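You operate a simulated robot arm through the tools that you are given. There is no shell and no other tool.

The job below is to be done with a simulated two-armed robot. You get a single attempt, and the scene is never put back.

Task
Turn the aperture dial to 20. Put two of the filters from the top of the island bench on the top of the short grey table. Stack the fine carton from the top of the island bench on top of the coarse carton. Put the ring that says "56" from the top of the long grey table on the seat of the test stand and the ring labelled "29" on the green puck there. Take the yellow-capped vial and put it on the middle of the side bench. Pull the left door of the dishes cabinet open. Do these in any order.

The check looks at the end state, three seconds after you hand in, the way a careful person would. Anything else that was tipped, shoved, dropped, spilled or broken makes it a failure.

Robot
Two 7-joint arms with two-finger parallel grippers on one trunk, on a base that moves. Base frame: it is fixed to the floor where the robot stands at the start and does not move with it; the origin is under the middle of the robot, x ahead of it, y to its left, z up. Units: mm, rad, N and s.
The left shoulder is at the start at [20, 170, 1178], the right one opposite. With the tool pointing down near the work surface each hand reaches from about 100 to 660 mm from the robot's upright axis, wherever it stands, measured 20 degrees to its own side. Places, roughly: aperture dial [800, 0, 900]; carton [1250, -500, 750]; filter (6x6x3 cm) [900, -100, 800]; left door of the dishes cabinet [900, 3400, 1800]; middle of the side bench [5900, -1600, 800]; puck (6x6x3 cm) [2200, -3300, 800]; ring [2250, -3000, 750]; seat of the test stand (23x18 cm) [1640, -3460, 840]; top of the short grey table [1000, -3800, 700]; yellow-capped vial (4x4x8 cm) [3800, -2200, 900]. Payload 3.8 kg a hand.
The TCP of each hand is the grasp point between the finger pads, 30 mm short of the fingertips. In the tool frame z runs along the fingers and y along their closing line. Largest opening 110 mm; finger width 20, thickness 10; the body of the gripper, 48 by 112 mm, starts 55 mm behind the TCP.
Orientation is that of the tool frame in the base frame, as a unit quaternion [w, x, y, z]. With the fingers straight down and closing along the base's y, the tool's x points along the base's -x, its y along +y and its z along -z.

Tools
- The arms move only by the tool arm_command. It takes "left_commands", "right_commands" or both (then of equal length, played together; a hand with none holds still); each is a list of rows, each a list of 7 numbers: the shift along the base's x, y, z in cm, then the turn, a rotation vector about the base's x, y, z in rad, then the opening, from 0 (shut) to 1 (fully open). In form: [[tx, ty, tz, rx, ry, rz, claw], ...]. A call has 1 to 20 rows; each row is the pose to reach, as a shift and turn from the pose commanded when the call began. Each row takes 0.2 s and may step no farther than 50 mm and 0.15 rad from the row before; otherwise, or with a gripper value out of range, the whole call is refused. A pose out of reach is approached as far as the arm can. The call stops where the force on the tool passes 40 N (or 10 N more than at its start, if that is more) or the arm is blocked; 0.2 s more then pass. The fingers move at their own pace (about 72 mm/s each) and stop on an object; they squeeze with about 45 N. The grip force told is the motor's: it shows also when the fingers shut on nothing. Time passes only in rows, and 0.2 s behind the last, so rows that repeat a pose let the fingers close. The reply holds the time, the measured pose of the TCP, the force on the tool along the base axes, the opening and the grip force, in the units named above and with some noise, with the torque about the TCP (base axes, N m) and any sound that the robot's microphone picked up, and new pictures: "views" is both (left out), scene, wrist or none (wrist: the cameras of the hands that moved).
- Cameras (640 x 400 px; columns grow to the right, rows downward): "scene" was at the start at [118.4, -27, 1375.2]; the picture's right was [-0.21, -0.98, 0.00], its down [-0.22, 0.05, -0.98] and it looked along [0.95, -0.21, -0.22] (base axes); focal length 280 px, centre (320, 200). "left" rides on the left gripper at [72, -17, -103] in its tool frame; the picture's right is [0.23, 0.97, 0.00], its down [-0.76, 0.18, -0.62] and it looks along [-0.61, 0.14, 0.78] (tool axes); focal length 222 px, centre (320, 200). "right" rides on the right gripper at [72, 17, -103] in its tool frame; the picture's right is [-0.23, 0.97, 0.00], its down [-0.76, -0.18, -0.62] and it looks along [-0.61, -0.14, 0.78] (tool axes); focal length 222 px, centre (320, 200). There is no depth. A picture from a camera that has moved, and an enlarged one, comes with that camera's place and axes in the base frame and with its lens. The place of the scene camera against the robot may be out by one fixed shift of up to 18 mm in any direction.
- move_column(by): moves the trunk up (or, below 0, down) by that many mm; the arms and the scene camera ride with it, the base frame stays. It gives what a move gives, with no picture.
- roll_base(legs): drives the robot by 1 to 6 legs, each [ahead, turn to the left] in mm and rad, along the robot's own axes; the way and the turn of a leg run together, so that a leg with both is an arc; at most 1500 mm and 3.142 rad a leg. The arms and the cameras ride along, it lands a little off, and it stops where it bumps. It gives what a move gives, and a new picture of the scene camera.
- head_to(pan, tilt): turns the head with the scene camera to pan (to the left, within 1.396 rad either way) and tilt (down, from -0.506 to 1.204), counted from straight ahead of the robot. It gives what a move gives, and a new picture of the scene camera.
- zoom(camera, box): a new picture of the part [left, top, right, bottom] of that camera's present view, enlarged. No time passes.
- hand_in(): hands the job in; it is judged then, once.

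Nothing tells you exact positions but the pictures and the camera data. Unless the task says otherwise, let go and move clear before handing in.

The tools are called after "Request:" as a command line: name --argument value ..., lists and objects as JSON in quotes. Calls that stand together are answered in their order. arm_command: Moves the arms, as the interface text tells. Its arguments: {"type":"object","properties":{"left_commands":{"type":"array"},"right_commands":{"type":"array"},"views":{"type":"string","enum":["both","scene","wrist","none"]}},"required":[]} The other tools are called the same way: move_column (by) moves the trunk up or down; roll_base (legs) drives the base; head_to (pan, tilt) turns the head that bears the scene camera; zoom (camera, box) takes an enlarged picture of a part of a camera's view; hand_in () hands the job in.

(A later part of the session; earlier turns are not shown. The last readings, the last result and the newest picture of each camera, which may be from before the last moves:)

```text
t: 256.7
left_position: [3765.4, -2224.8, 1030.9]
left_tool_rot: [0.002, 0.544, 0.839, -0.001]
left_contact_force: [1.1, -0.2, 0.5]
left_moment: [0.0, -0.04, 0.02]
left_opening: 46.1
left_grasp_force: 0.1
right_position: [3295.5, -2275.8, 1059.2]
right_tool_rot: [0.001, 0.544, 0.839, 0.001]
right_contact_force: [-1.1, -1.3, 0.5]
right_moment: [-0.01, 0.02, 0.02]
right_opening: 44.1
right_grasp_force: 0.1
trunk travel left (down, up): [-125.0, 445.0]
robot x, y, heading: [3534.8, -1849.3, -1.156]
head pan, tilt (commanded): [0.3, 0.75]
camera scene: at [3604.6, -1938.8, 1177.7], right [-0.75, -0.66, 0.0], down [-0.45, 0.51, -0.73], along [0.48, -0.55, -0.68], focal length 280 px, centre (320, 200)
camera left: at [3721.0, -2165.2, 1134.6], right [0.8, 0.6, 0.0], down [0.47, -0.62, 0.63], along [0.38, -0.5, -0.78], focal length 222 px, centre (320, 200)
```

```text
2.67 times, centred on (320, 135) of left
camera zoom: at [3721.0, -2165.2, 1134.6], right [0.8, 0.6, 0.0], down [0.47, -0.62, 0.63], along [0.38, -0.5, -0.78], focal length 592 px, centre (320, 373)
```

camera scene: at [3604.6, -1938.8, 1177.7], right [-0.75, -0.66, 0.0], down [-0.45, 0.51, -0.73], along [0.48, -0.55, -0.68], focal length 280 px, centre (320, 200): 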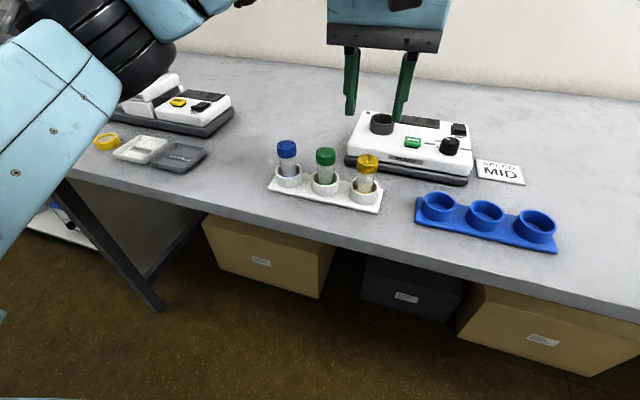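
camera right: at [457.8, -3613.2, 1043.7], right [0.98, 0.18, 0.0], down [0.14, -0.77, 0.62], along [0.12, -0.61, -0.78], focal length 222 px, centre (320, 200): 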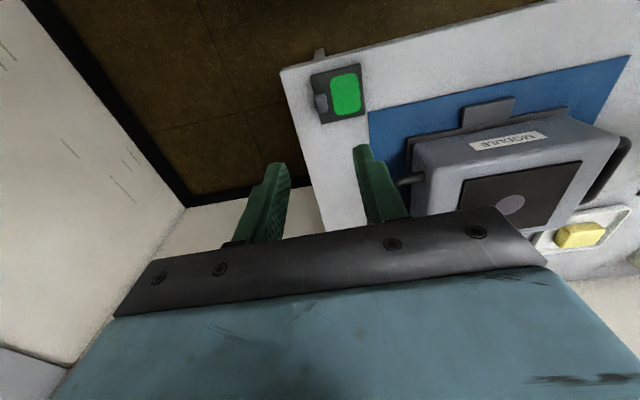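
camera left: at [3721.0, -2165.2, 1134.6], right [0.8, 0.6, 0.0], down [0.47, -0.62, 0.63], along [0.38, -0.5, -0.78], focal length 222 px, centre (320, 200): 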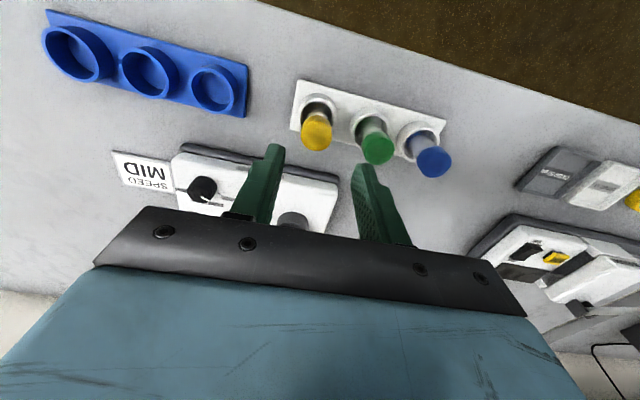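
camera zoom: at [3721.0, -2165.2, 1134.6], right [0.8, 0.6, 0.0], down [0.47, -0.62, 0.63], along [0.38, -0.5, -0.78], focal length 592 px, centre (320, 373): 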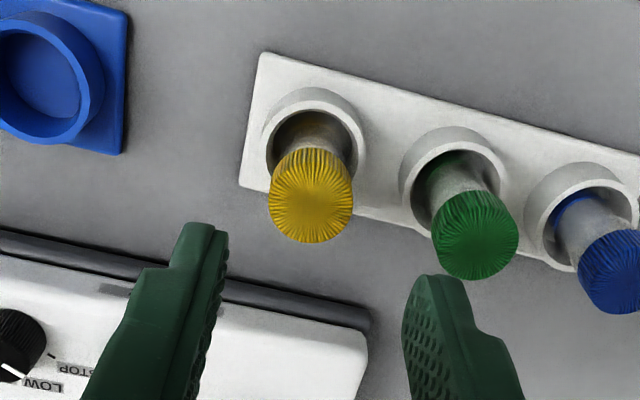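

Estimates of the cap's height differ slightly; I'll centre better and look from a lower height.

Request:
arm_command --left_commands '[[0.4, -0.8, -2, 0, 0, 0, 0.42], [0.4, -0.8, -4.2, 0, 0, 0, 0.42], [0.4, -0.8, -4.2, 0, 0, 0, 0.42]]' --views "wrist"

Request:
zoom --camera "left" --box '[220, 70, 420, 220]'

Request:
zoom --camera "scene" --box '[310, 60, 450, 220]'

```text
t: 257.5
left_position: [3767.6, -2230.7, 987.7]
left_tool_rot: [0.002, 0.545, 0.838, -0.002]
left_contact_force: [0.0, -0.7, -0.1]
left_moment: [0.03, 0.03, 0.05]
left_opening: 46.1
left_grasp_force: 0.1
right_position: [3295.1, -2274.9, 1060.5]
right_tool_rot: [0.001, 0.544, 0.839, 0.0]
right_contact_force: [0.1, -0.2, 0.9]
right_moment: [-0.01, 0.04, 0.03]
right_opening: 43.9
right_grasp_force: 0.0
trunk travel left (down, up): [-125.0, 445.0]
robot x, y, heading: [3536.1, -1848.0, -1.157]
head pan, tilt (commanded): [0.3, 0.75]
camera left: at [3723.6, -2171.6, 1091.4], right [0.8, 0.6, 0.0], down [0.47, -0.62, 0.63], along [0.38, -0.5, -0.78], focal length 222 px, centre (320, 200)
```

left: 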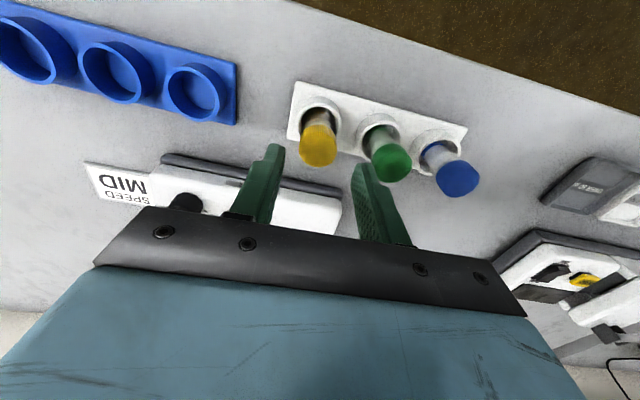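

```text
2.67 times, centred on (320, 145) of left
camera zoom: at [3723.6, -2171.6, 1091.4], right [0.8, 0.6, 0.0], down [0.47, -0.62, 0.63], along [0.38, -0.5, -0.78], focal length 592 px, centre (320, 347)
```

zoom: 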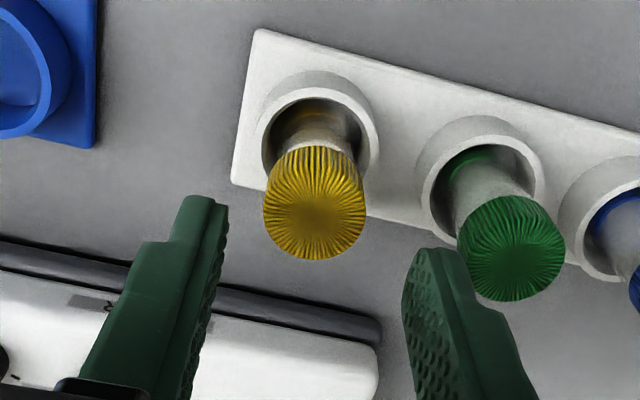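

```text
2.50 times, centred on (380, 140) of scene
camera zoom: at [3604.7, -1938.8, 1177.6], right [-0.75, -0.66, 0.0], down [-0.45, 0.51, -0.73], along [0.48, -0.55, -0.68], focal length 701 px, centre (170, 350)
```

zoom: 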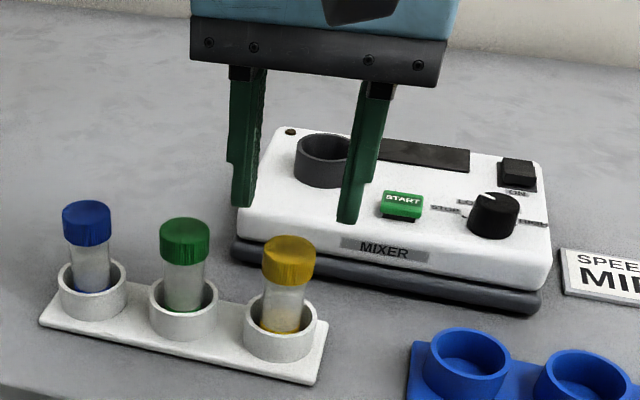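

Cap top ≈(3768.6, −2232.5, 936). Descending around the cap to TCP z≈928 and closing.

Request:
arm_command --left_commands '[[0.1, -0.18, -1.5, 0, 0, 0, 0.42], [0.1, -0.18, -3, 0, 0, 0, 0.42], [0.1, -0.18, -4.5, 0, 0, 0, 0.42], [0.1, -0.18, -5.5, 0, 0, 0, 0.42], [0.1, -0.18, -5.9, 0, 0, 0, 0.42]]' --views "both"

Request:
zoom --camera "left" --box '[240, 100, 400, 220]'

Request:
zoom --camera "scene" --box '[310, 80, 450, 220]'

```text
t: 258.7
left_position: [3769.9, -2234.5, 928.5]
left_tool_rot: [0.001, 0.544, 0.839, -0.001]
left_contact_force: [0.2, -0.1, -0.2]
left_moment: [0.0, 0.01, 0.01]
left_opening: 46.0
left_grasp_force: 0.0
right_position: [3294.4, -2275.2, 1059.1]
right_tool_rot: [0.001, 0.543, 0.839, 0.0]
right_contact_force: [-0.5, 0.4, 0.4]
right_moment: [0.0, 0.02, -0.04]
right_opening: 43.9
right_grasp_force: 0.0
trunk travel left (down, up): [-125.0, 445.0]
robot x, y, heading: [3534.7, -1849.6, -1.158]
head pan, tilt (commanded): [0.3, 0.75]
camera scene: at [3604.8, -1938.8, 1177.6], right [-0.75, -0.66, 0.0], down [-0.45, 0.51, -0.73], along [0.48, -0.55, -0.68], focal length 280 px, centre (320, 200)
camera left: at [3726.4, -2174.1, 1032.6], right [0.8, 0.6, 0.0], down [0.47, -0.62, 0.63], along [0.38, -0.5, -0.78], focal length 222 px, centre (320, 200)
```

scene: 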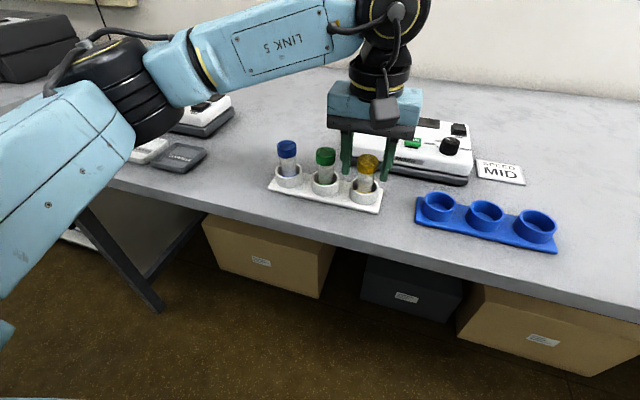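
left: 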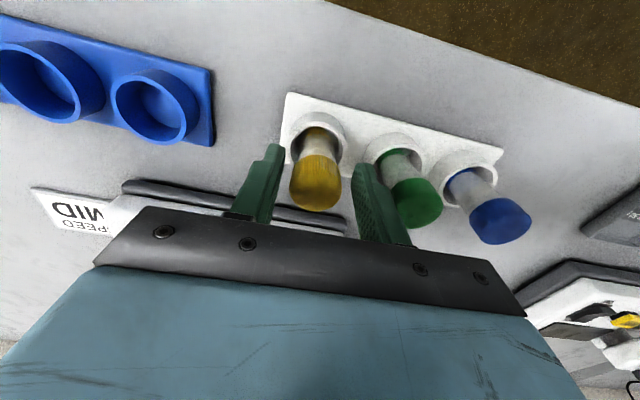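

```text
3.33 times, centred on (320, 160) of left
camera zoom: at [3726.4, -2174.1, 1032.6], right [0.8, 0.6, 0.0], down [0.47, -0.62, 0.63], along [0.38, -0.5, -0.78], focal length 740 px, centre (320, 333)
```

zoom: 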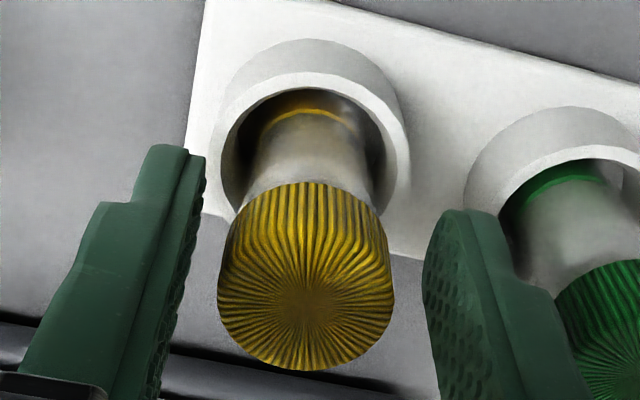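

```text
2.86 times, centred on (380, 150) of scene
camera zoom: at [3604.8, -1938.8, 1177.6], right [-0.75, -0.66, 0.0], down [-0.45, 0.51, -0.73], along [0.48, -0.55, -0.68], focal length 802 px, centre (149, 343)
```

zoom: 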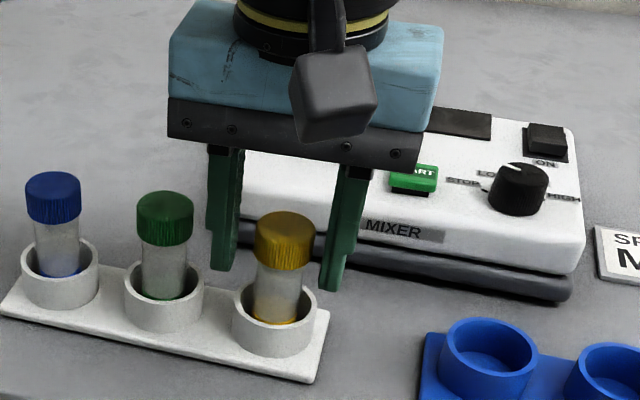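

The vial is ~4 mm nearer to me than the finger centre; correcting and closing.

Request:
arm_command --left_commands '[[-0.36, 0.33, 0, 0, 0, 0, 0.42], [-0.36, 0.33, 0, 0, 0, 0, 0.3], [-0.36, 0.33, 0, 0, 0, 0, 0.2], [-0.36, 0.33, 0, 0, 0, 0, 0], [-0.36, 0.33, 0, 0, 0, 0, 0]]' --views "wrist"

Request:
zoom --camera "left" --box '[240, 100, 400, 220]'

```text
t: 259.9
left_position: [3765.9, -2230.4, 930.4]
left_tool_rot: [0.0, 0.545, 0.838, -0.001]
left_contact_force: [-0.4, 0.7, -0.4]
left_moment: [0.01, -0.03, 0.02]
left_opening: 29.4
left_grasp_force: 45.6
right_position: [3294.9, -2275.6, 1059.4]
right_tool_rot: [0.002, 0.543, 0.84, 0.0]
right_contact_force: [-0.4, 0.2, 0.7]
right_moment: [0.0, 0.0, 0.02]
right_opening: 43.7
right_grasp_force: 0.0
trunk travel left (down, up): [-125.0, 445.0]
robot x, y, heading: [3534.1, -1852.3, -1.158]
head pan, tilt (commanded): [0.3, 0.75]
camera left: at [3722.8, -2171.0, 1033.3], right [0.8, 0.6, 0.0], down [0.47, -0.62, 0.63], along [0.38, -0.5, -0.78], focal length 222 px, centre (320, 200)
```

left: 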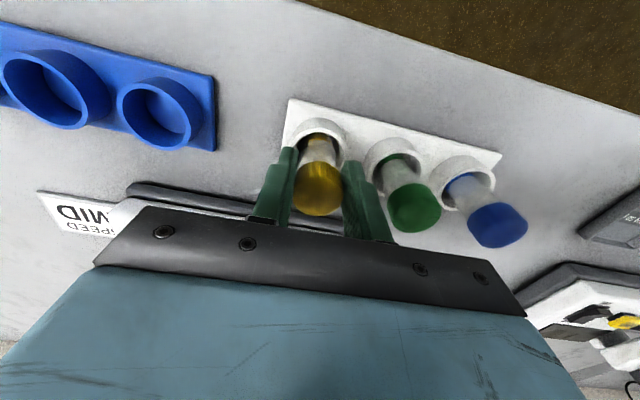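

```text
3.33 times, centred on (320, 160) of left
camera zoom: at [3722.8, -2171.0, 1033.3], right [0.8, 0.6, 0.0], down [0.47, -0.62, 0.63], along [0.38, -0.5, -0.78], focal length 740 px, centre (320, 333)
```

zoom: 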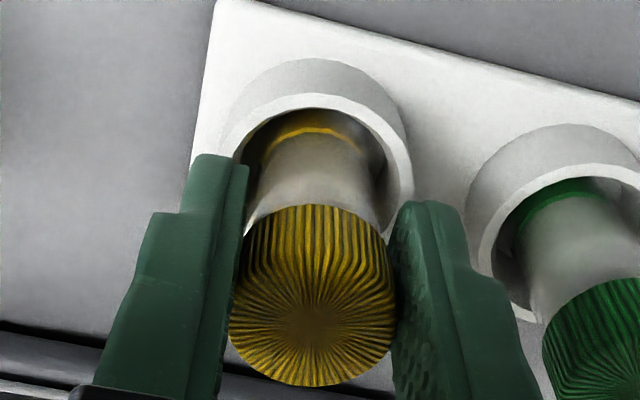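

Cap gripped (29.4 mm). Lifting straight up slowly.

Request:
arm_command --left_commands '[[0, 0, 0.4, 0, 0, 0, 0], [0, 0, 1.0, 0, 0, 0, 0], [0, 0, 1.8, 0, 0, 0, 0], [0, 0, 2.8, 0, 0, 0, 0], [0, 0, 4, 0, 0, 0, 0], [0, 0, 5.5, 0, 0, 0, 0], [0, 0, 7, 0, 0, 0, 0], [0, 0, 9, 0, 0, 0, 0], [0, 0, 11, 0, 0, 0, 0], [0, 0, 13, 0, 0, 0, 0]]' --views "both"

Request:
zoom --camera "scene" --box '[270, 60, 470, 220]'

```text
t: 262.1
left_position: [3764.8, -2231.7, 1059.3]
left_tool_rot: [0.001, 0.545, 0.839, -0.001]
left_contact_force: [0.1, 0.2, -0.3]
left_moment: [0.01, 0.01, -0.03]
left_opening: 29.5
left_grasp_force: 44.7
right_position: [3294.5, -2274.4, 1060.5]
right_tool_rot: [0.001, 0.544, 0.839, 0.0]
right_contact_force: [-0.1, -0.2, 0.4]
right_moment: [-0.02, 0.02, 0.0]
right_opening: 44.1
right_grasp_force: 0.0
trunk travel left (down, up): [-125.0, 445.0]
robot x, y, heading: [3536.7, -1852.5, -1.156]
head pan, tilt (commanded): [0.3, 0.75]
camera scene: at [3604.6, -1938.7, 1177.7], right [-0.75, -0.66, 0.0], down [-0.45, 0.51, -0.73], along [0.48, -0.55, -0.68], focal length 280 px, centre (320, 200)
camera left: at [3720.7, -2171.7, 1162.7], right [0.8, 0.6, 0.0], down [0.47, -0.62, 0.63], along [0.38, -0.5, -0.78], focal length 222 px, centre (320, 200)
```

scene: 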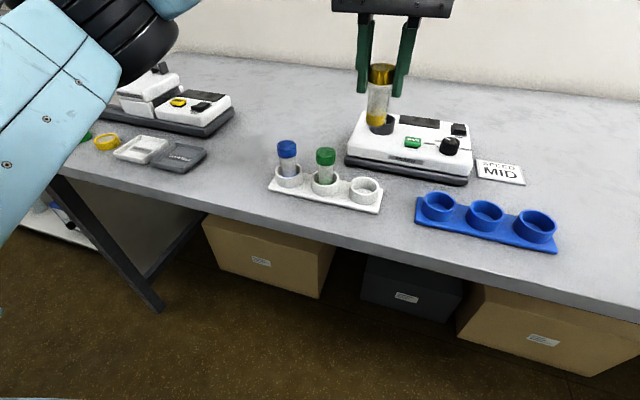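
left: 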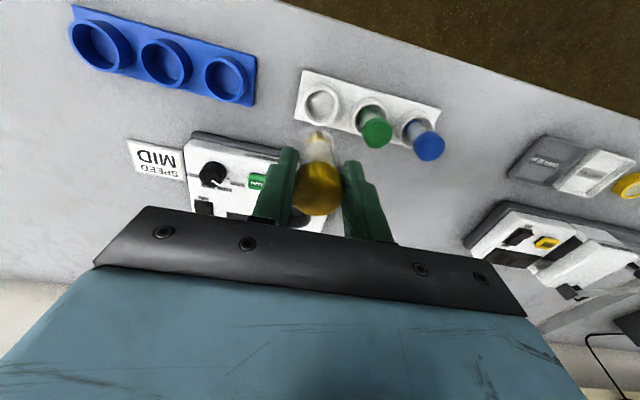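

```text
2.50 times, centred on (370, 140) of scene
camera zoom: at [3604.6, -1938.7, 1177.7], right [-0.75, -0.66, 0.0], down [-0.45, 0.51, -0.73], along [0.48, -0.55, -0.68], focal length 701 px, centre (195, 350)
```

zoom: 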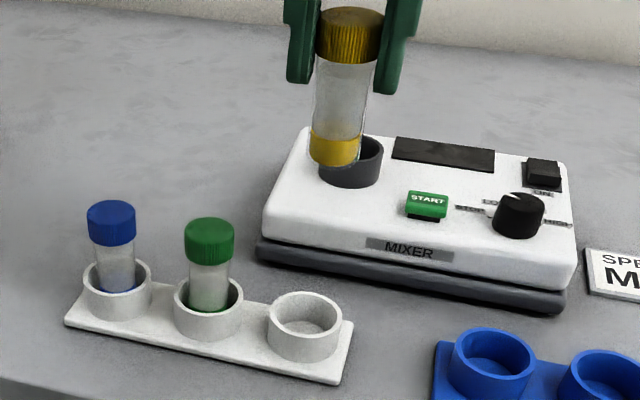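

The vial is out cleanly. Retracting the hand, backing off and driving along the aisle to the side bench.

Request:
arm_command --left_commands '[[-0.6, 1.4, 1, 0, 0, 0, 0], [-1.6, 3.8, 2, 0, 0, 0, 0], [-2.8, 6.4, 3, 0, 0, 0, 0], [-4.0, 9.1, 3, 0, 0, 0, 0]]' --views "none"

Request:
roll_base --legs '[[-220, 0], [0, 1.571], [1200, 0]]'

Request:
head_to --pan -0.5 --tilt 0.3

```text
t: 263.1
left_position: [3727.7, -2139.9, 1090.5]
left_tool_rot: [0.002, 0.544, 0.839, -0.001]
left_contact_force: [-0.1, 0.3, -0.3]
left_moment: [0.03, -0.01, 0.01]
left_opening: 29.6
left_grasp_force: 45.0
right_position: [3294.2, -2274.2, 1059.1]
right_tool_rot: [0.001, 0.544, 0.839, 0.0]
right_contact_force: [0.6, -0.1, -0.2]
right_moment: [0.03, 0.01, 0.02]
right_opening: 43.9
right_grasp_force: 0.0
trunk travel left (down, up): [-125.0, 445.0]
robot x, y, heading: [3536.1, -1849.8, -1.155]
head pan, tilt (commanded): [0.3, 0.75]
```

```text
t: 274.2
left_position: [4848.1, -1001.7, 1089.3]
left_tool_rot: [0.001, -0.194, 0.981, 0.001]
left_contact_force: [0.4, 0.1, 0.4]
left_moment: [-0.01, 0.02, -0.02]
left_opening: 29.5
left_grasp_force: 45.3
right_position: [4972.1, -1438.9, 1059.5]
right_tool_rot: [0.001, -0.196, 0.981, 0.0]
right_contact_force: [-0.4, 0.0, 0.5]
right_moment: [0.01, -0.02, 0.01]
right_opening: 43.9
right_grasp_force: 0.1
trunk travel left (down, up): [-125.0, 445.0]
robot x, y, heading: [4554.6, -1184.5, 0.392]
head pan, tilt (commanded): [0.3, 0.75]
camera scene: at [4642.6, -1132.0, 1177.6], right [0.64, -0.77, 0.0], down [-0.53, -0.43, -0.73], along [0.56, 0.46, -0.68], focal length 280 px, centre (320, 200)
```

scene: 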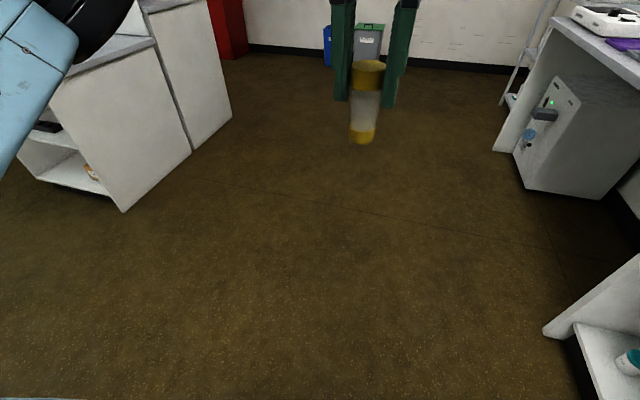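

```text
t: 275.4
left_position: [4848.1, -1001.3, 1089.1]
left_tool_rot: [0.002, -0.194, 0.981, 0.0]
left_contact_force: [-0.1, 0.6, -0.7]
left_moment: [-0.02, -0.02, 0.02]
left_opening: 29.3
left_grasp_force: 45.4
right_position: [4971.6, -1438.0, 1059.4]
right_tool_rot: [0.002, -0.194, 0.981, 0.001]
right_contact_force: [0.6, 0.0, -0.6]
right_moment: [0.0, -0.01, -0.01]
right_opening: 44.1
right_grasp_force: 0.1
trunk travel left (down, up): [-125.0, 445.0]
robot x, y, heading: [4559.6, -1186.8, 0.389]
head pan, tilt (commanded): [-0.499, 0.3]
camera scene: at [4671.3, -1195.0, 1218.0], right [-0.11, -0.99, 0.0], down [-0.29, 0.03, -0.96], along [0.95, -0.1, -0.3], focal length 280 px, centre (320, 200)
```

scene: 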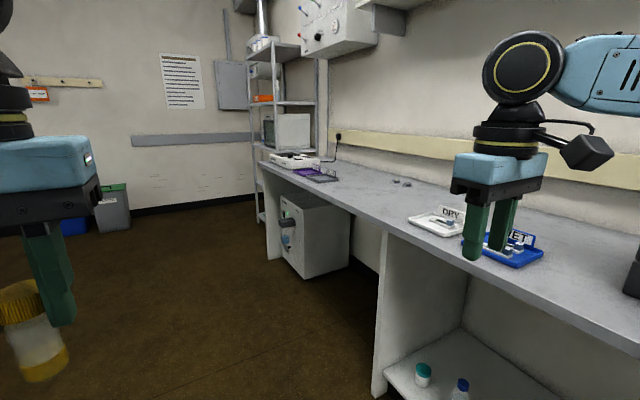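

The side bench is on the right with free space in its middle. Driving ~950 mm further and turning to face it.

Request:
roll_base --legs '[[950, 0.02], [0, -1.571]]'

Request:
head_to --pan -0.3 --tilt 0.4

Request:
head_to --pan 0.45 --tilt 0.4

```text
t: 284.1
left_position: [5609.2, -1112.9, 1088.9]
left_tool_rot: [0.002, 0.541, 0.841, -0.001]
left_contact_force: [1.0, 0.6, -1.4]
left_moment: [0.02, -0.01, 0.01]
left_opening: 29.7
left_grasp_force: 44.1
right_position: [5177.4, -1250.0, 1059.8]
right_tool_rot: [0.002, 0.541, 0.841, 0.0]
right_contact_force: [0.0, 0.6, -0.1]
right_moment: [-0.02, 0.05, -0.01]
right_opening: 44.1
right_grasp_force: 0.1
trunk travel left (down, up): [-125.0, 445.0]
robot x, y, heading: [5415.3, -823.3, -1.148]
head pan, tilt (commanded): [-0.499, 0.3]
camera scene: at [5422.6, -943.2, 1218.0], right [-1.0, 0.08, 0.0], down [0.02, 0.29, -0.96], along [-0.07, -0.95, -0.3], focal length 280 px, centre (320, 200)
```

scene: 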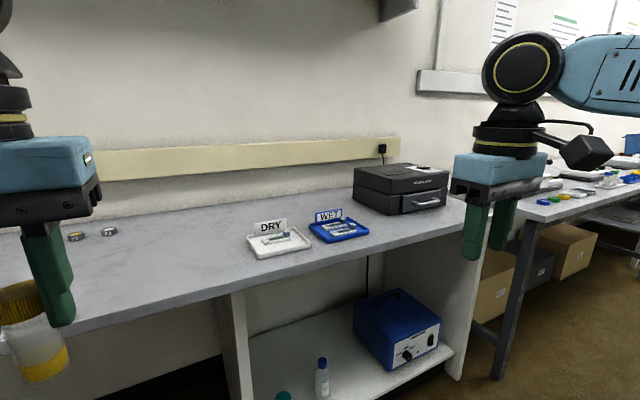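

```text
t: 284.8
left_position: [5609.3, -1113.2, 1088.8]
left_tool_rot: [0.001, 0.541, 0.841, -0.001]
left_contact_force: [0.4, -0.1, 0.0]
left_moment: [0.0, 0.0, -0.02]
left_opening: 29.6
left_grasp_force: 45.9
right_position: [5175.7, -1250.5, 1060.4]
right_tool_rot: [0.001, 0.542, 0.841, 0.0]
right_contact_force: [0.4, 0.2, -0.3]
right_moment: [0.04, 0.02, -0.02]
right_opening: 44.0
right_grasp_force: 0.0
trunk travel left (down, up): [-125.0, 445.0]
robot x, y, heading: [5415.5, -823.9, -1.146]
head pan, tilt (commanded): [-0.3, 0.4]
camera scene: at [5441.1, -942.1, 1208.8], right [-0.99, -0.12, 0.0], down [-0.05, 0.39, -0.92], along [0.11, -0.91, -0.39], focal length 280 px, centre (320, 200)
```

scene: 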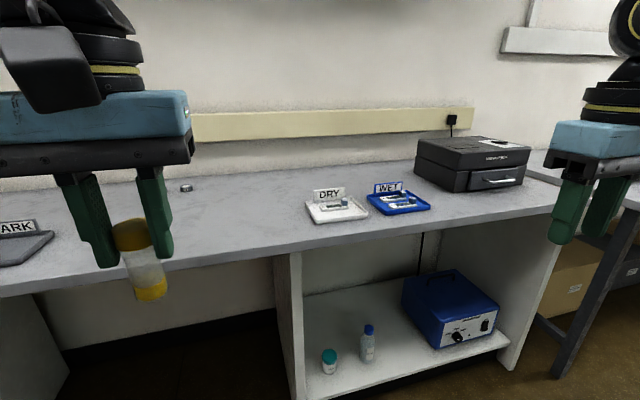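

```text
t: 285.9
left_position: [5608.1, -1112.2, 1089.5]
left_tool_rot: [0.002, 0.542, 0.84, -0.002]
left_contact_force: [0.3, 0.5, -1.2]
left_moment: [0.01, -0.03, -0.02]
left_opening: 29.2
left_grasp_force: 45.2
right_position: [5176.5, -1250.9, 1059.3]
right_tool_rot: [0.002, 0.542, 0.84, 0.0]
right_contact_force: [0.0, 0.1, 0.1]
right_moment: [-0.01, -0.03, 0.02]
right_opening: 44.0
right_grasp_force: 0.1
trunk travel left (down, up): [-125.0, 445.0]
robot x, y, heading: [5418.3, -824.6, -1.152]
head pan, tilt (commanded): [0.45, 0.4]
camera scene: at [5500.8, -909.7, 1208.7], right [-0.64, -0.77, 0.0], down [-0.3, 0.25, -0.92], along [0.71, -0.59, -0.39], focal length 280 px, centre (320, 200)
```

scene: 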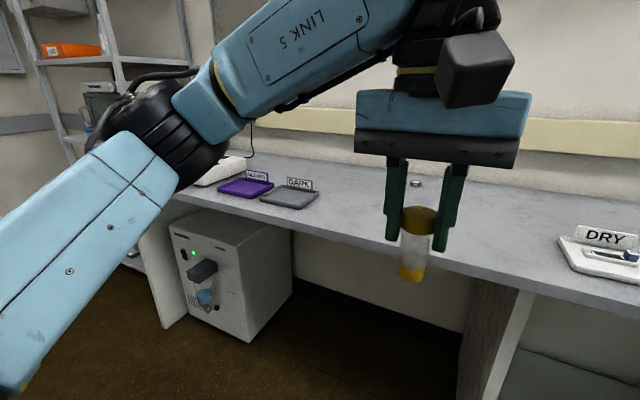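

The side bench runs along the right wall. I'll look further left and right to find its ends and therefore its middle.

Request:
head_to --pan 0.9 --tilt 0.2

Request:
head_to --pan -0.7 --tilt 0.3

Request:
head_to --pan 0.05 --tilt 0.35

```text
t: 286.8
left_position: [5609.2, -1112.8, 1088.8]
left_tool_rot: [0.002, 0.542, 0.84, -0.001]
left_contact_force: [0.3, 0.4, -0.6]
left_moment: [-0.03, 0.01, 0.0]
left_opening: 29.4
left_grasp_force: 44.5
right_position: [5177.1, -1251.7, 1060.6]
right_tool_rot: [0.001, 0.542, 0.841, 0.0]
right_contact_force: [0.4, -0.1, -0.6]
right_moment: [0.01, 0.0, -0.01]
right_opening: 44.1
right_grasp_force: 0.1
trunk travel left (down, up): [-125.0, 445.0]
robot x, y, heading: [5413.0, -826.1, -1.148]
head pan, tilt (commanded): [0.901, 0.201]
camera scene: at [5520.2, -873.1, 1227.2], right [-0.25, -0.97, 0.0], down [-0.19, 0.05, -0.98], along [0.95, -0.24, -0.2], focal length 280 px, centre (320, 200)
```

scene: 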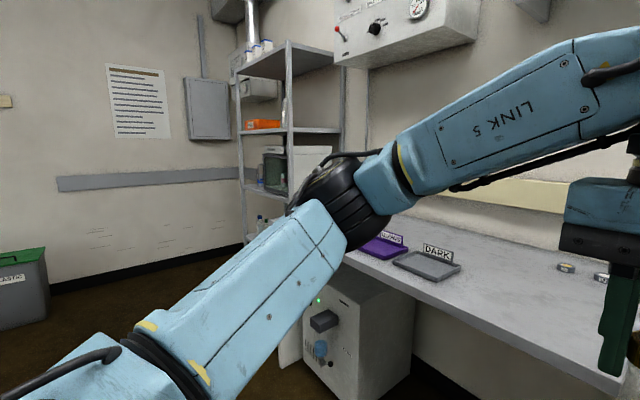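

```text
t: 288.4
left_position: [5608.5, -1112.9, 1089.6]
left_tool_rot: [0.001, 0.542, 0.84, -0.001]
left_contact_force: [0.3, 0.4, -0.6]
left_moment: [0.01, 0.02, 0.0]
left_opening: 29.7
left_grasp_force: 45.3
right_position: [5177.4, -1251.7, 1060.3]
right_tool_rot: [0.001, 0.542, 0.84, 0.0]
right_contact_force: [0.4, 1.0, -0.4]
right_moment: [0.01, 0.01, -0.04]
right_opening: 44.0
right_grasp_force: 0.1
trunk travel left (down, up): [-125.0, 445.0]
robot x, y, heading: [5416.6, -820.5, -1.15]
head pan, tilt (commanded): [-0.7, 0.3]
camera scene: at [5404.3, -939.9, 1218.0], right [-0.96, 0.27, 0.0], down [0.08, 0.28, -0.96], along [-0.26, -0.92, -0.3], focal length 280 px, centre (320, 200)
```

scene: 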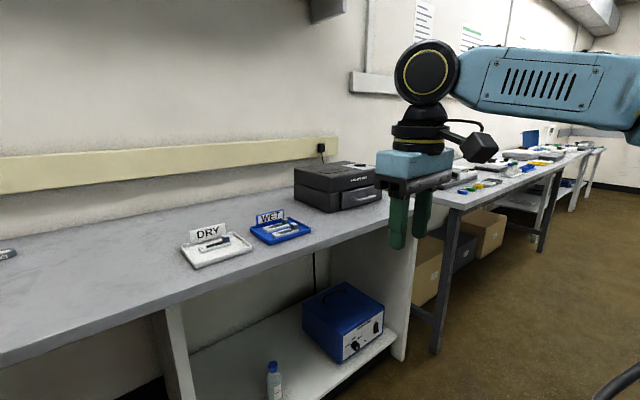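

```text
t: 289.6
left_position: [5609.5, -1112.8, 1089.9]
left_tool_rot: [0.002, 0.542, 0.84, -0.002]
left_contact_force: [1.0, 0.0, 0.1]
left_moment: [0.01, 0.02, 0.0]
left_opening: 29.3
left_grasp_force: 44.8
right_position: [5176.2, -1251.0, 1059.4]
right_tool_rot: [0.001, 0.542, 0.841, 0.001]
right_contact_force: [0.1, -0.9, 0.0]
right_moment: [0.03, 0.0, 0.02]
right_opening: 44.1
right_grasp_force: 0.0
trunk travel left (down, up): [-125.0, 445.0]
robot x, y, heading: [5414.6, -822.7, -1.145]
head pan, tilt (commanded): [0.051, 0.351]
camera scene: at [5472.2, -933.1, 1213.3], right [-0.89, -0.45, 0.0], down [-0.16, 0.31, -0.94], along [0.43, -0.84, -0.34], focal length 280 px, centre (320, 200)
```

scene: 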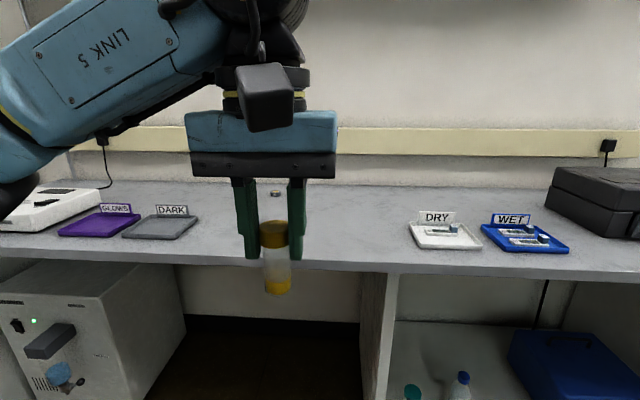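

The free middle between the DARK and DRY trays is centred at about (5894, −1601), which matches the given spot. Driving forward 380 mm.

Request:
roll_base --legs '[[380, -0.012]]'

Request:
head_to --pan 0.2 --tilt 0.7

```text
t: 292.0
left_position: [5758.8, -1461.8, 1088.2]
left_tool_rot: [0.002, 0.547, 0.837, -0.001]
left_contact_force: [-0.5, -0.7, 0.2]
left_moment: [0.01, 0.03, -0.03]
left_opening: 29.5
left_grasp_force: 45.4
right_position: [5325.5, -1596.0, 1060.1]
right_tool_rot: [0.001, 0.547, 0.837, 0.0]
right_contact_force: [0.1, -0.6, -0.2]
right_moment: [-0.01, 0.01, 0.01]
right_opening: 44.3
right_grasp_force: 0.0
trunk travel left (down, up): [-125.0, 445.0]
robot x, y, heading: [5570.4, -1170.2, -1.161]
head pan, tilt (commanded): [0.051, 0.351]
camera scene: at [5624.7, -1281.3, 1213.2], right [-0.9, -0.44, 0.0], down [-0.15, 0.31, -0.94], along [0.42, -0.84, -0.34], focal length 280 px, centre (320, 200)
```

scene: 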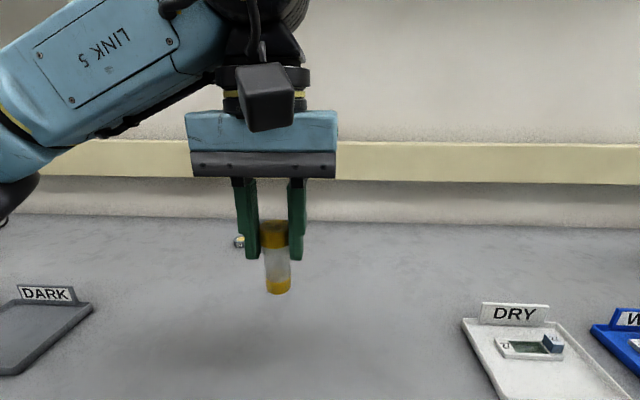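

```text
t: 292.8
left_position: [5759.8, -1461.8, 1089.7]
left_tool_rot: [0.002, 0.547, 0.837, 0.0]
left_contact_force: [-0.6, 0.7, -0.3]
left_moment: [-0.05, -0.01, -0.03]
left_opening: 29.5
left_grasp_force: 45.3
right_position: [5324.4, -1594.8, 1059.0]
right_tool_rot: [0.001, 0.547, 0.837, 0.001]
right_contact_force: [0.3, 0.0, 0.6]
right_moment: [0.0, 0.01, 0.0]
right_opening: 44.1
right_grasp_force: 0.1
trunk travel left (down, up): [-125.0, 445.0]
robot x, y, heading: [5567.5, -1170.2, -1.164]
head pan, tilt (commanded): [0.201, 0.7]
camera scene: at [5631.8, -1267.1, 1181.9], right [-0.82, -0.57, 0.0], down [-0.37, 0.53, -0.77], along [0.44, -0.63, -0.64], focal length 280 px, centre (320, 200)
```

scene: 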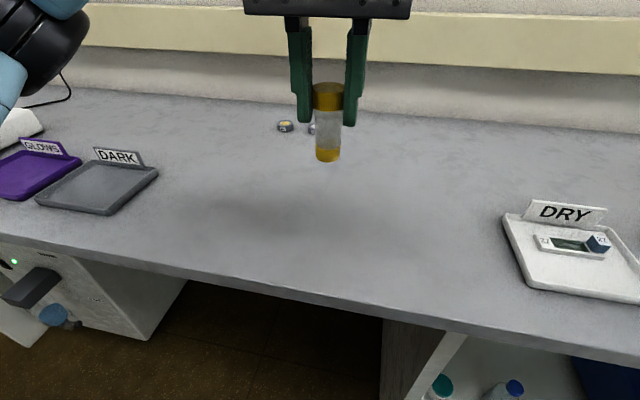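

Moving the vial over the spot and lowering it.

Request:
arm_command --left_commands '[[1.5, -1.5, 0, 0, 0, 0, 0], [4, -4.1, 0, 0, 0, 0, 0], [7, -7.1, 0, 0, 0, 0, 0], [10, -10.2, 0, 0, 0, 0, 0], [12.5, -12.8, -1, 0, 0, 0, 0], [13.5, -13.8, -3, 0, 0, 0, 0], [13.5, -13.8, -6, 0, 0, 0, 0], [13.5, -13.8, -9, 0, 0, 0, 0], [13.5, -13.8, -12, 0, 0, 0, 0], [13.5, -13.8, -15, 0, 0, 0, 0], [13.5, -13.8, -17.5, 0, 0, 0, 0]]' --views "both"

Request:
zoom --camera "scene" --box '[240, 100, 400, 240]'

```text
t: 295.2
left_position: [5892.3, -1601.5, 919.8]
left_tool_rot: [0.006, 0.546, 0.838, -0.005]
left_contact_force: [1.2, 1.0, 22.5]
left_moment: [0.02, -0.23, 0.01]
left_opening: 29.4
left_grasp_force: 45.2
right_position: [5323.9, -1593.6, 1060.4]
right_tool_rot: [0.003, 0.547, 0.837, 0.0]
right_contact_force: [0.5, 0.6, 1.3]
right_moment: [-0.03, 0.02, -0.01]
right_opening: 44.0
right_grasp_force: 0.0
trunk travel left (down, up): [-125.0, 445.0]
robot x, y, heading: [5568.3, -1169.5, -1.16]
head pan, tilt (commanded): [0.201, 0.7]
camera scene: at [5631.0, -1265.4, 1182.4], right [-0.82, -0.57, 0.0], down [-0.37, 0.53, -0.77], along [0.44, -0.63, -0.64], focal length 280 px, centre (320, 200)
camera left: at [5849.0, -1540.6, 1023.7], right [0.8, 0.6, -0.01], down [0.47, -0.62, 0.63], along [0.38, -0.51, -0.77], focal length 222 px, centre (320, 200)
```

scene: 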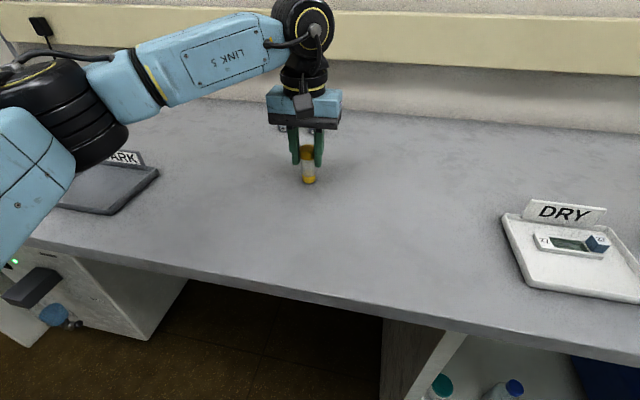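
left: 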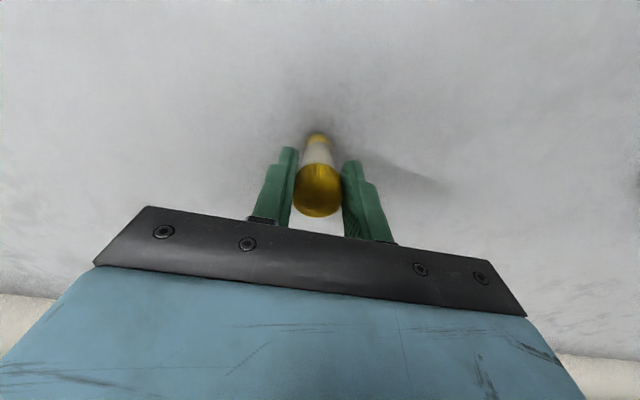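

```text
2.86 times, centred on (320, 170) of scene
camera zoom: at [5631.0, -1265.4, 1182.4], right [-0.82, -0.57, 0.0], down [-0.37, 0.53, -0.77], along [0.44, -0.63, -0.64], focal length 802 px, centre (320, 286)
```

zoom: 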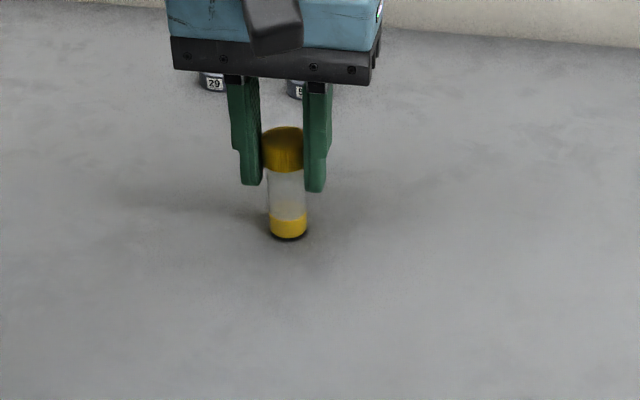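

The vial touched down upright at (5892, −1601). Easing off the pressure, opening gently and rising straight up.

Request:
arm_command --left_commands '[[0, 0, 0.25, 0, 0, 0, 0], [0, 0, 0.5, 0, 0, 0, 0], [0, 0, 0.5, 0, 0, 0, 0]]' --views "none"

```text
t: 296.0
left_position: [5892.2, -1601.6, 919.8]
left_tool_rot: [0.002, 0.546, 0.838, -0.001]
left_contact_force: [1.2, -6.0, 16.6]
left_moment: [-0.5, -0.11, 0.01]
left_opening: 29.5
left_grasp_force: 45.1
right_position: [5324.7, -1594.8, 1059.8]
right_tool_rot: [0.002, 0.547, 0.837, 0.0]
right_contact_force: [-0.8, -0.2, 0.7]
right_moment: [-0.01, 0.01, -0.01]
right_opening: 43.9
right_grasp_force: 0.2
trunk travel left (down, up): [-125.0, 445.0]
robot x, y, heading: [5568.0, -1168.6, -1.164]
head pan, tilt (commanded): [0.201, 0.7]
```

Request:
arm_command --left_commands '[[0, 0, 0.1, 0, 0, 0, 0], [0, 0, 0.2, 0, 0, 0, 0], [0, 0, 0.2, 0, 0, 0, 0]]' --views "wrist"

```text
t: 296.8
left_position: [5892.6, -1599.8, 920.5]
left_tool_rot: [0.001, 0.547, 0.837, 0.001]
left_contact_force: [-0.1, 0.4, 2.6]
left_moment: [-0.07, 0.09, -0.03]
left_opening: 29.2
left_grasp_force: 45.3
right_position: [5324.4, -1593.8, 1060.1]
right_tool_rot: [0.001, 0.547, 0.837, 0.0]
right_contact_force: [0.6, -0.3, 0.3]
right_moment: [0.01, -0.01, 0.03]
right_opening: 44.1
right_grasp_force: 0.1
trunk travel left (down, up): [-125.0, 445.0]
robot x, y, heading: [5567.8, -1172.8, -1.16]
head pan, tilt (commanded): [0.201, 0.7]
camera left: at [5849.2, -1541.2, 1024.2], right [0.8, 0.6, 0.0], down [0.47, -0.63, 0.62], along [0.37, -0.5, -0.78], focal length 222 px, centre (320, 200)
```

left: 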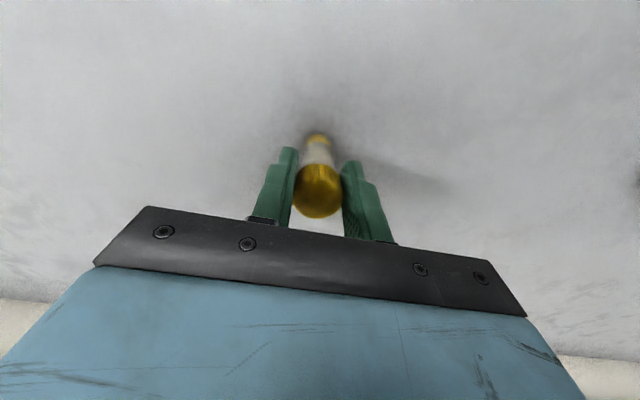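

Force is now near zero (2.6 N), tool upright. Opening and rising.

Request:
arm_command --left_commands '[[0, 0, 0, 0, 0, 0, 0.3], [0, 0, 0, 0, 0, 0, 0.36], [0, 0, 0, 0, 0, 0, 0.42], [0, 0, 0, 0, 0, 0, 0.45], [0, 0, 1, 0, 0, 0, 0.45], [0, 0, 3, 0, 0, 0, 0.45], [0, 0, 6, 0, 0, 0, 0.45], [0, 0, 10, 0, 0, 0, 0.45], [0, 0, 14, 0, 0, 0, 0.45]]' --views "both"

Request:
zoom --camera "scene" --box '[240, 100, 400, 240]'

```text
t: 298.8
left_position: [5892.6, -1600.5, 1062.4]
left_tool_rot: [0.001, 0.548, 0.836, -0.001]
left_contact_force: [-0.4, 0.0, -0.3]
left_moment: [-0.01, 0.01, 0.03]
left_opening: 49.3
left_grasp_force: 0.1
right_position: [5324.5, -1595.3, 1058.9]
right_tool_rot: [0.001, 0.547, 0.837, 0.0]
right_contact_force: [0.4, 0.0, -0.2]
right_moment: [-0.02, -0.03, 0.01]
right_opening: 43.9
right_grasp_force: 0.0
trunk travel left (down, up): [-125.0, 445.0]
robot x, y, heading: [5567.7, -1175.2, -1.158]
head pan, tilt (commanded): [0.201, 0.7]
camera scene: at [5631.5, -1266.8, 1181.9], right [-0.82, -0.57, 0.0], down [-0.37, 0.53, -0.77], along [0.44, -0.63, -0.64], focal length 280 px, centre (320, 200)
camera left: at [5848.7, -1541.1, 1166.4], right [0.8, 0.6, 0.0], down [0.47, -0.62, 0.63], along [0.37, -0.5, -0.78], focal length 222 px, centre (320, 200)
```

scene: 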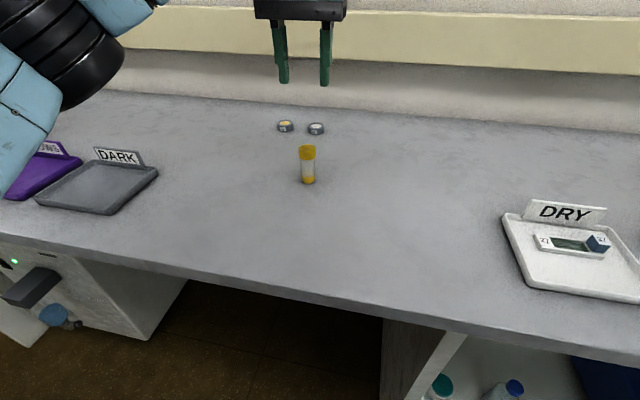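
left: 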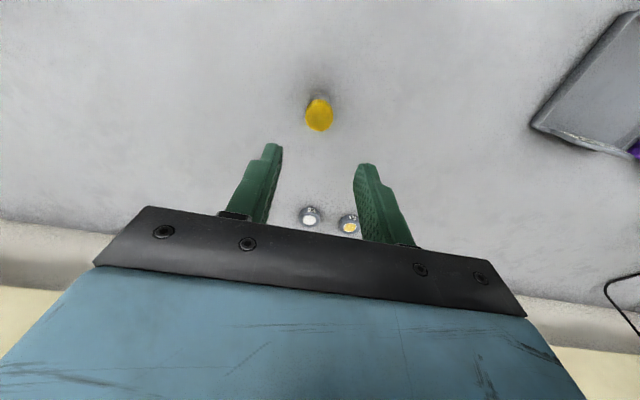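

```text
2.86 times, centred on (320, 170) of scene
camera zoom: at [5631.5, -1266.8, 1181.9], right [-0.82, -0.57, 0.0], down [-0.37, 0.53, -0.77], along [0.44, -0.63, -0.64], focal length 802 px, centre (320, 286)
```

zoom: 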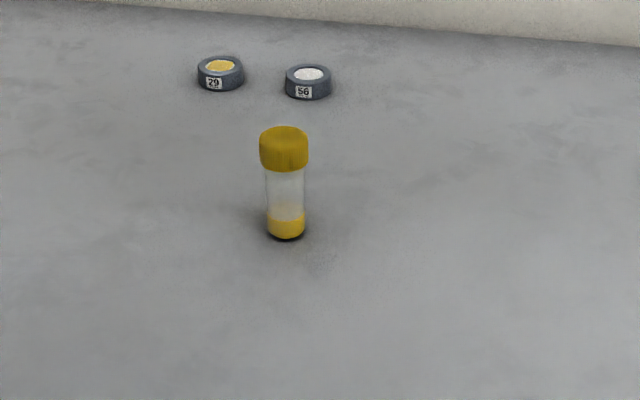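

The vial stands upright in the middle of the side bench. Last task: the dishes cabinet's left door near (900, 3400, 1800). I'll back out and look for a route across the room.

Request:
arm_command --left_commands '[[-0.8, 1.8, 1, 0, 0, 0, 0.45], [-2.2, 5, 2, 0, 0, 0, 0.45], [-3.8, 8.6, 3, 0, 0, 0, 0.45], [-5.5, 12.4, 3, 0, 0, 0, 0.45], [-7, 16, 3, 0, 0, 0, 0.45]]' --views "none"

Request:
roll_base --legs '[[-400, 0], [0, 1.571], [0, 1.571]]'

Request:
head_to --pan 0.0 --tilt 0.2

Request:
head_to --pan 0.9 --tilt 0.2

Request:
head_to --pan -0.7 --tilt 0.2

```text
t: 300.0
left_position: [5823.8, -1441.1, 1091.9]
left_tool_rot: [0.002, 0.547, 0.837, -0.002]
left_contact_force: [-0.4, 0.4, 0.5]
left_moment: [0.04, 0.0, -0.01]
left_opening: 49.1
left_grasp_force: 0.1
right_position: [5324.1, -1594.9, 1060.0]
right_tool_rot: [0.001, 0.547, 0.837, 0.0]
right_contact_force: [-0.6, 0.1, -0.2]
right_moment: [0.01, 0.0, -0.02]
right_opening: 44.2
right_grasp_force: 0.0
trunk travel left (down, up): [-125.0, 445.0]
robot x, y, heading: [5565.9, -1174.3, -1.16]
head pan, tilt (commanded): [0.201, 0.7]
```

```text
t: 310.2
left_position: [5145.4, -531.1, 1092.6]
left_tool_rot: [-0.001, 0.842, -0.539, -0.002]
left_contact_force: [0.1, 0.0, 0.6]
left_moment: [-0.06, -0.02, 0.02]
left_opening: 49.2
left_grasp_force: 0.1
right_position: [5642.6, -369.0, 1059.7]
right_tool_rot: [0.0, 0.842, -0.54, -0.001]
right_contact_force: [-0.6, -0.3, 0.5]
right_moment: [0.02, 0.02, 0.03]
right_opening: 43.9
right_grasp_force: 0.1
trunk travel left (down, up): [-125.0, 445.0]
robot x, y, heading: [5406.2, -797.6, 1.995]
head pan, tilt (commanded): [0.201, 0.7]
camera scene: at [5353.3, -716.3, 1181.9], right [0.81, 0.59, 0.0], down [0.38, -0.52, -0.76], along [-0.45, 0.62, -0.64], focal length 280 px, centre (320, 200)
```

scene: 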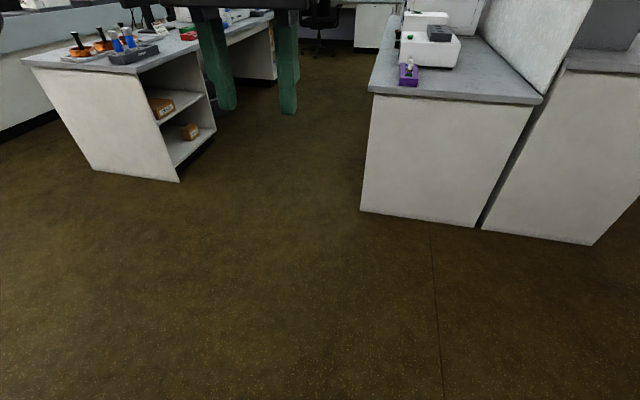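

```text
t: 311.1
left_position: [5145.8, -531.5, 1093.5]
left_tool_rot: [0.0, 0.842, -0.539, -0.002]
left_contact_force: [-0.2, 0.0, -0.4]
left_moment: [-0.03, -0.03, -0.01]
left_opening: 49.5
left_grasp_force: 0.1
right_position: [5641.9, -369.6, 1059.9]
right_tool_rot: [0.0, 0.842, -0.539, -0.001]
right_contact_force: [-0.3, -0.2, 0.0]
right_moment: [0.0, -0.03, 0.01]
right_opening: 44.1
right_grasp_force: 0.1
trunk travel left (down, up): [-125.0, 445.0]
robot x, y, heading: [5403.1, -798.0, 2.0]
head pan, tilt (commanded): [0.0, 0.201]
camera scene: at [5364.6, -700.2, 1227.2], right [0.91, 0.41, 0.0], down [0.08, -0.18, -0.98], along [-0.41, 0.89, -0.2], focal length 280 px, centre (320, 200)
```

scene: 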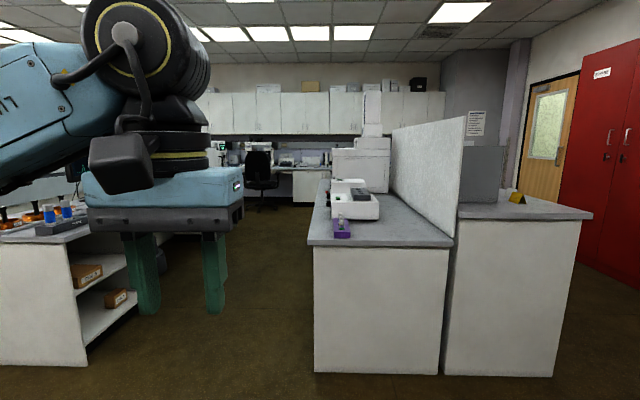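

```text
t: 312.3
left_position: [5145.5, -531.1, 1090.9]
left_tool_rot: [-0.001, 0.842, -0.539, -0.002]
left_contact_force: [-1.3, -0.2, -0.1]
left_moment: [0.0, 0.03, -0.02]
left_opening: 49.7
left_grasp_force: 0.2
right_position: [5641.3, -369.8, 1060.6]
right_tool_rot: [0.0, 0.842, -0.54, -0.002]
right_contact_force: [-0.3, 0.3, -0.1]
right_moment: [-0.03, 0.0, -0.02]
right_opening: 44.0
right_grasp_force: 0.0
trunk travel left (down, up): [-125.0, 445.0]
robot x, y, heading: [5402.9, -797.0, 1.998]
head pan, tilt (commanded): [0.901, 0.201]
camera scene: at [5312.9, -762.5, 1227.3], right [0.24, 0.97, 0.0], down [0.19, -0.05, -0.98], along [-0.95, 0.24, -0.2], focal length 280 px, centre (320, 200)
```

scene: 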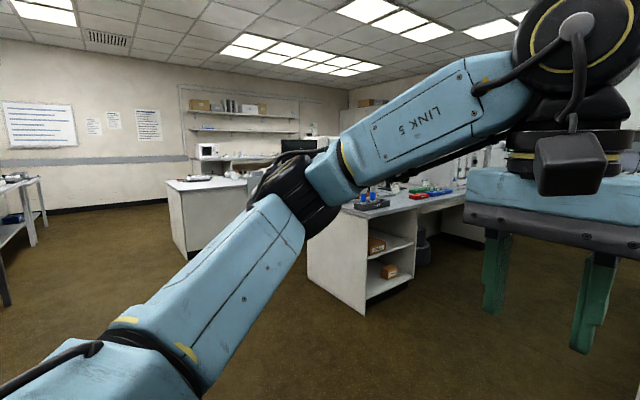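

```text
t: 314.0
left_position: [5145.0, -531.5, 1092.2]
left_tool_rot: [-0.001, 0.842, -0.539, -0.002]
left_contact_force: [-0.4, 0.5, 0.9]
left_moment: [0.01, 0.01, 0.0]
left_opening: 49.6
left_grasp_force: 0.0
right_position: [5641.8, -369.2, 1059.4]
right_tool_rot: [0.001, 0.842, -0.54, -0.002]
right_contact_force: [-0.7, 0.1, 0.3]
right_moment: [0.02, 0.01, 0.01]
right_opening: 44.1
right_grasp_force: 0.0
trunk travel left (down, up): [-125.0, 445.0]
robot x, y, heading: [5403.3, -796.2, 2.002]
head pan, tilt (commanded): [-0.7, 0.201]
camera scene: at [5428.3, -695.2, 1227.3], right [0.96, -0.27, 0.0], down [-0.05, -0.19, -0.98], along [0.26, 0.94, -0.2], focal length 280 px, centre (320, 200)
```

scene: 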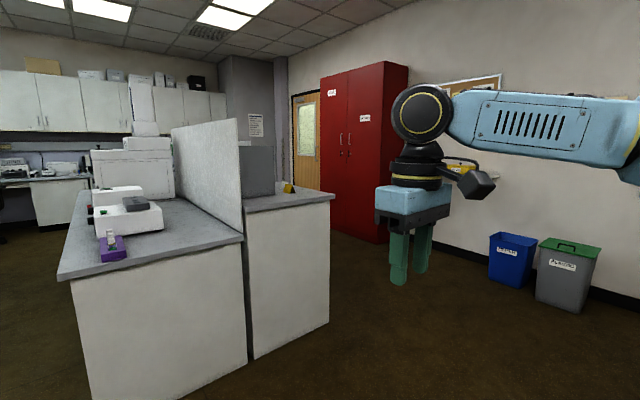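

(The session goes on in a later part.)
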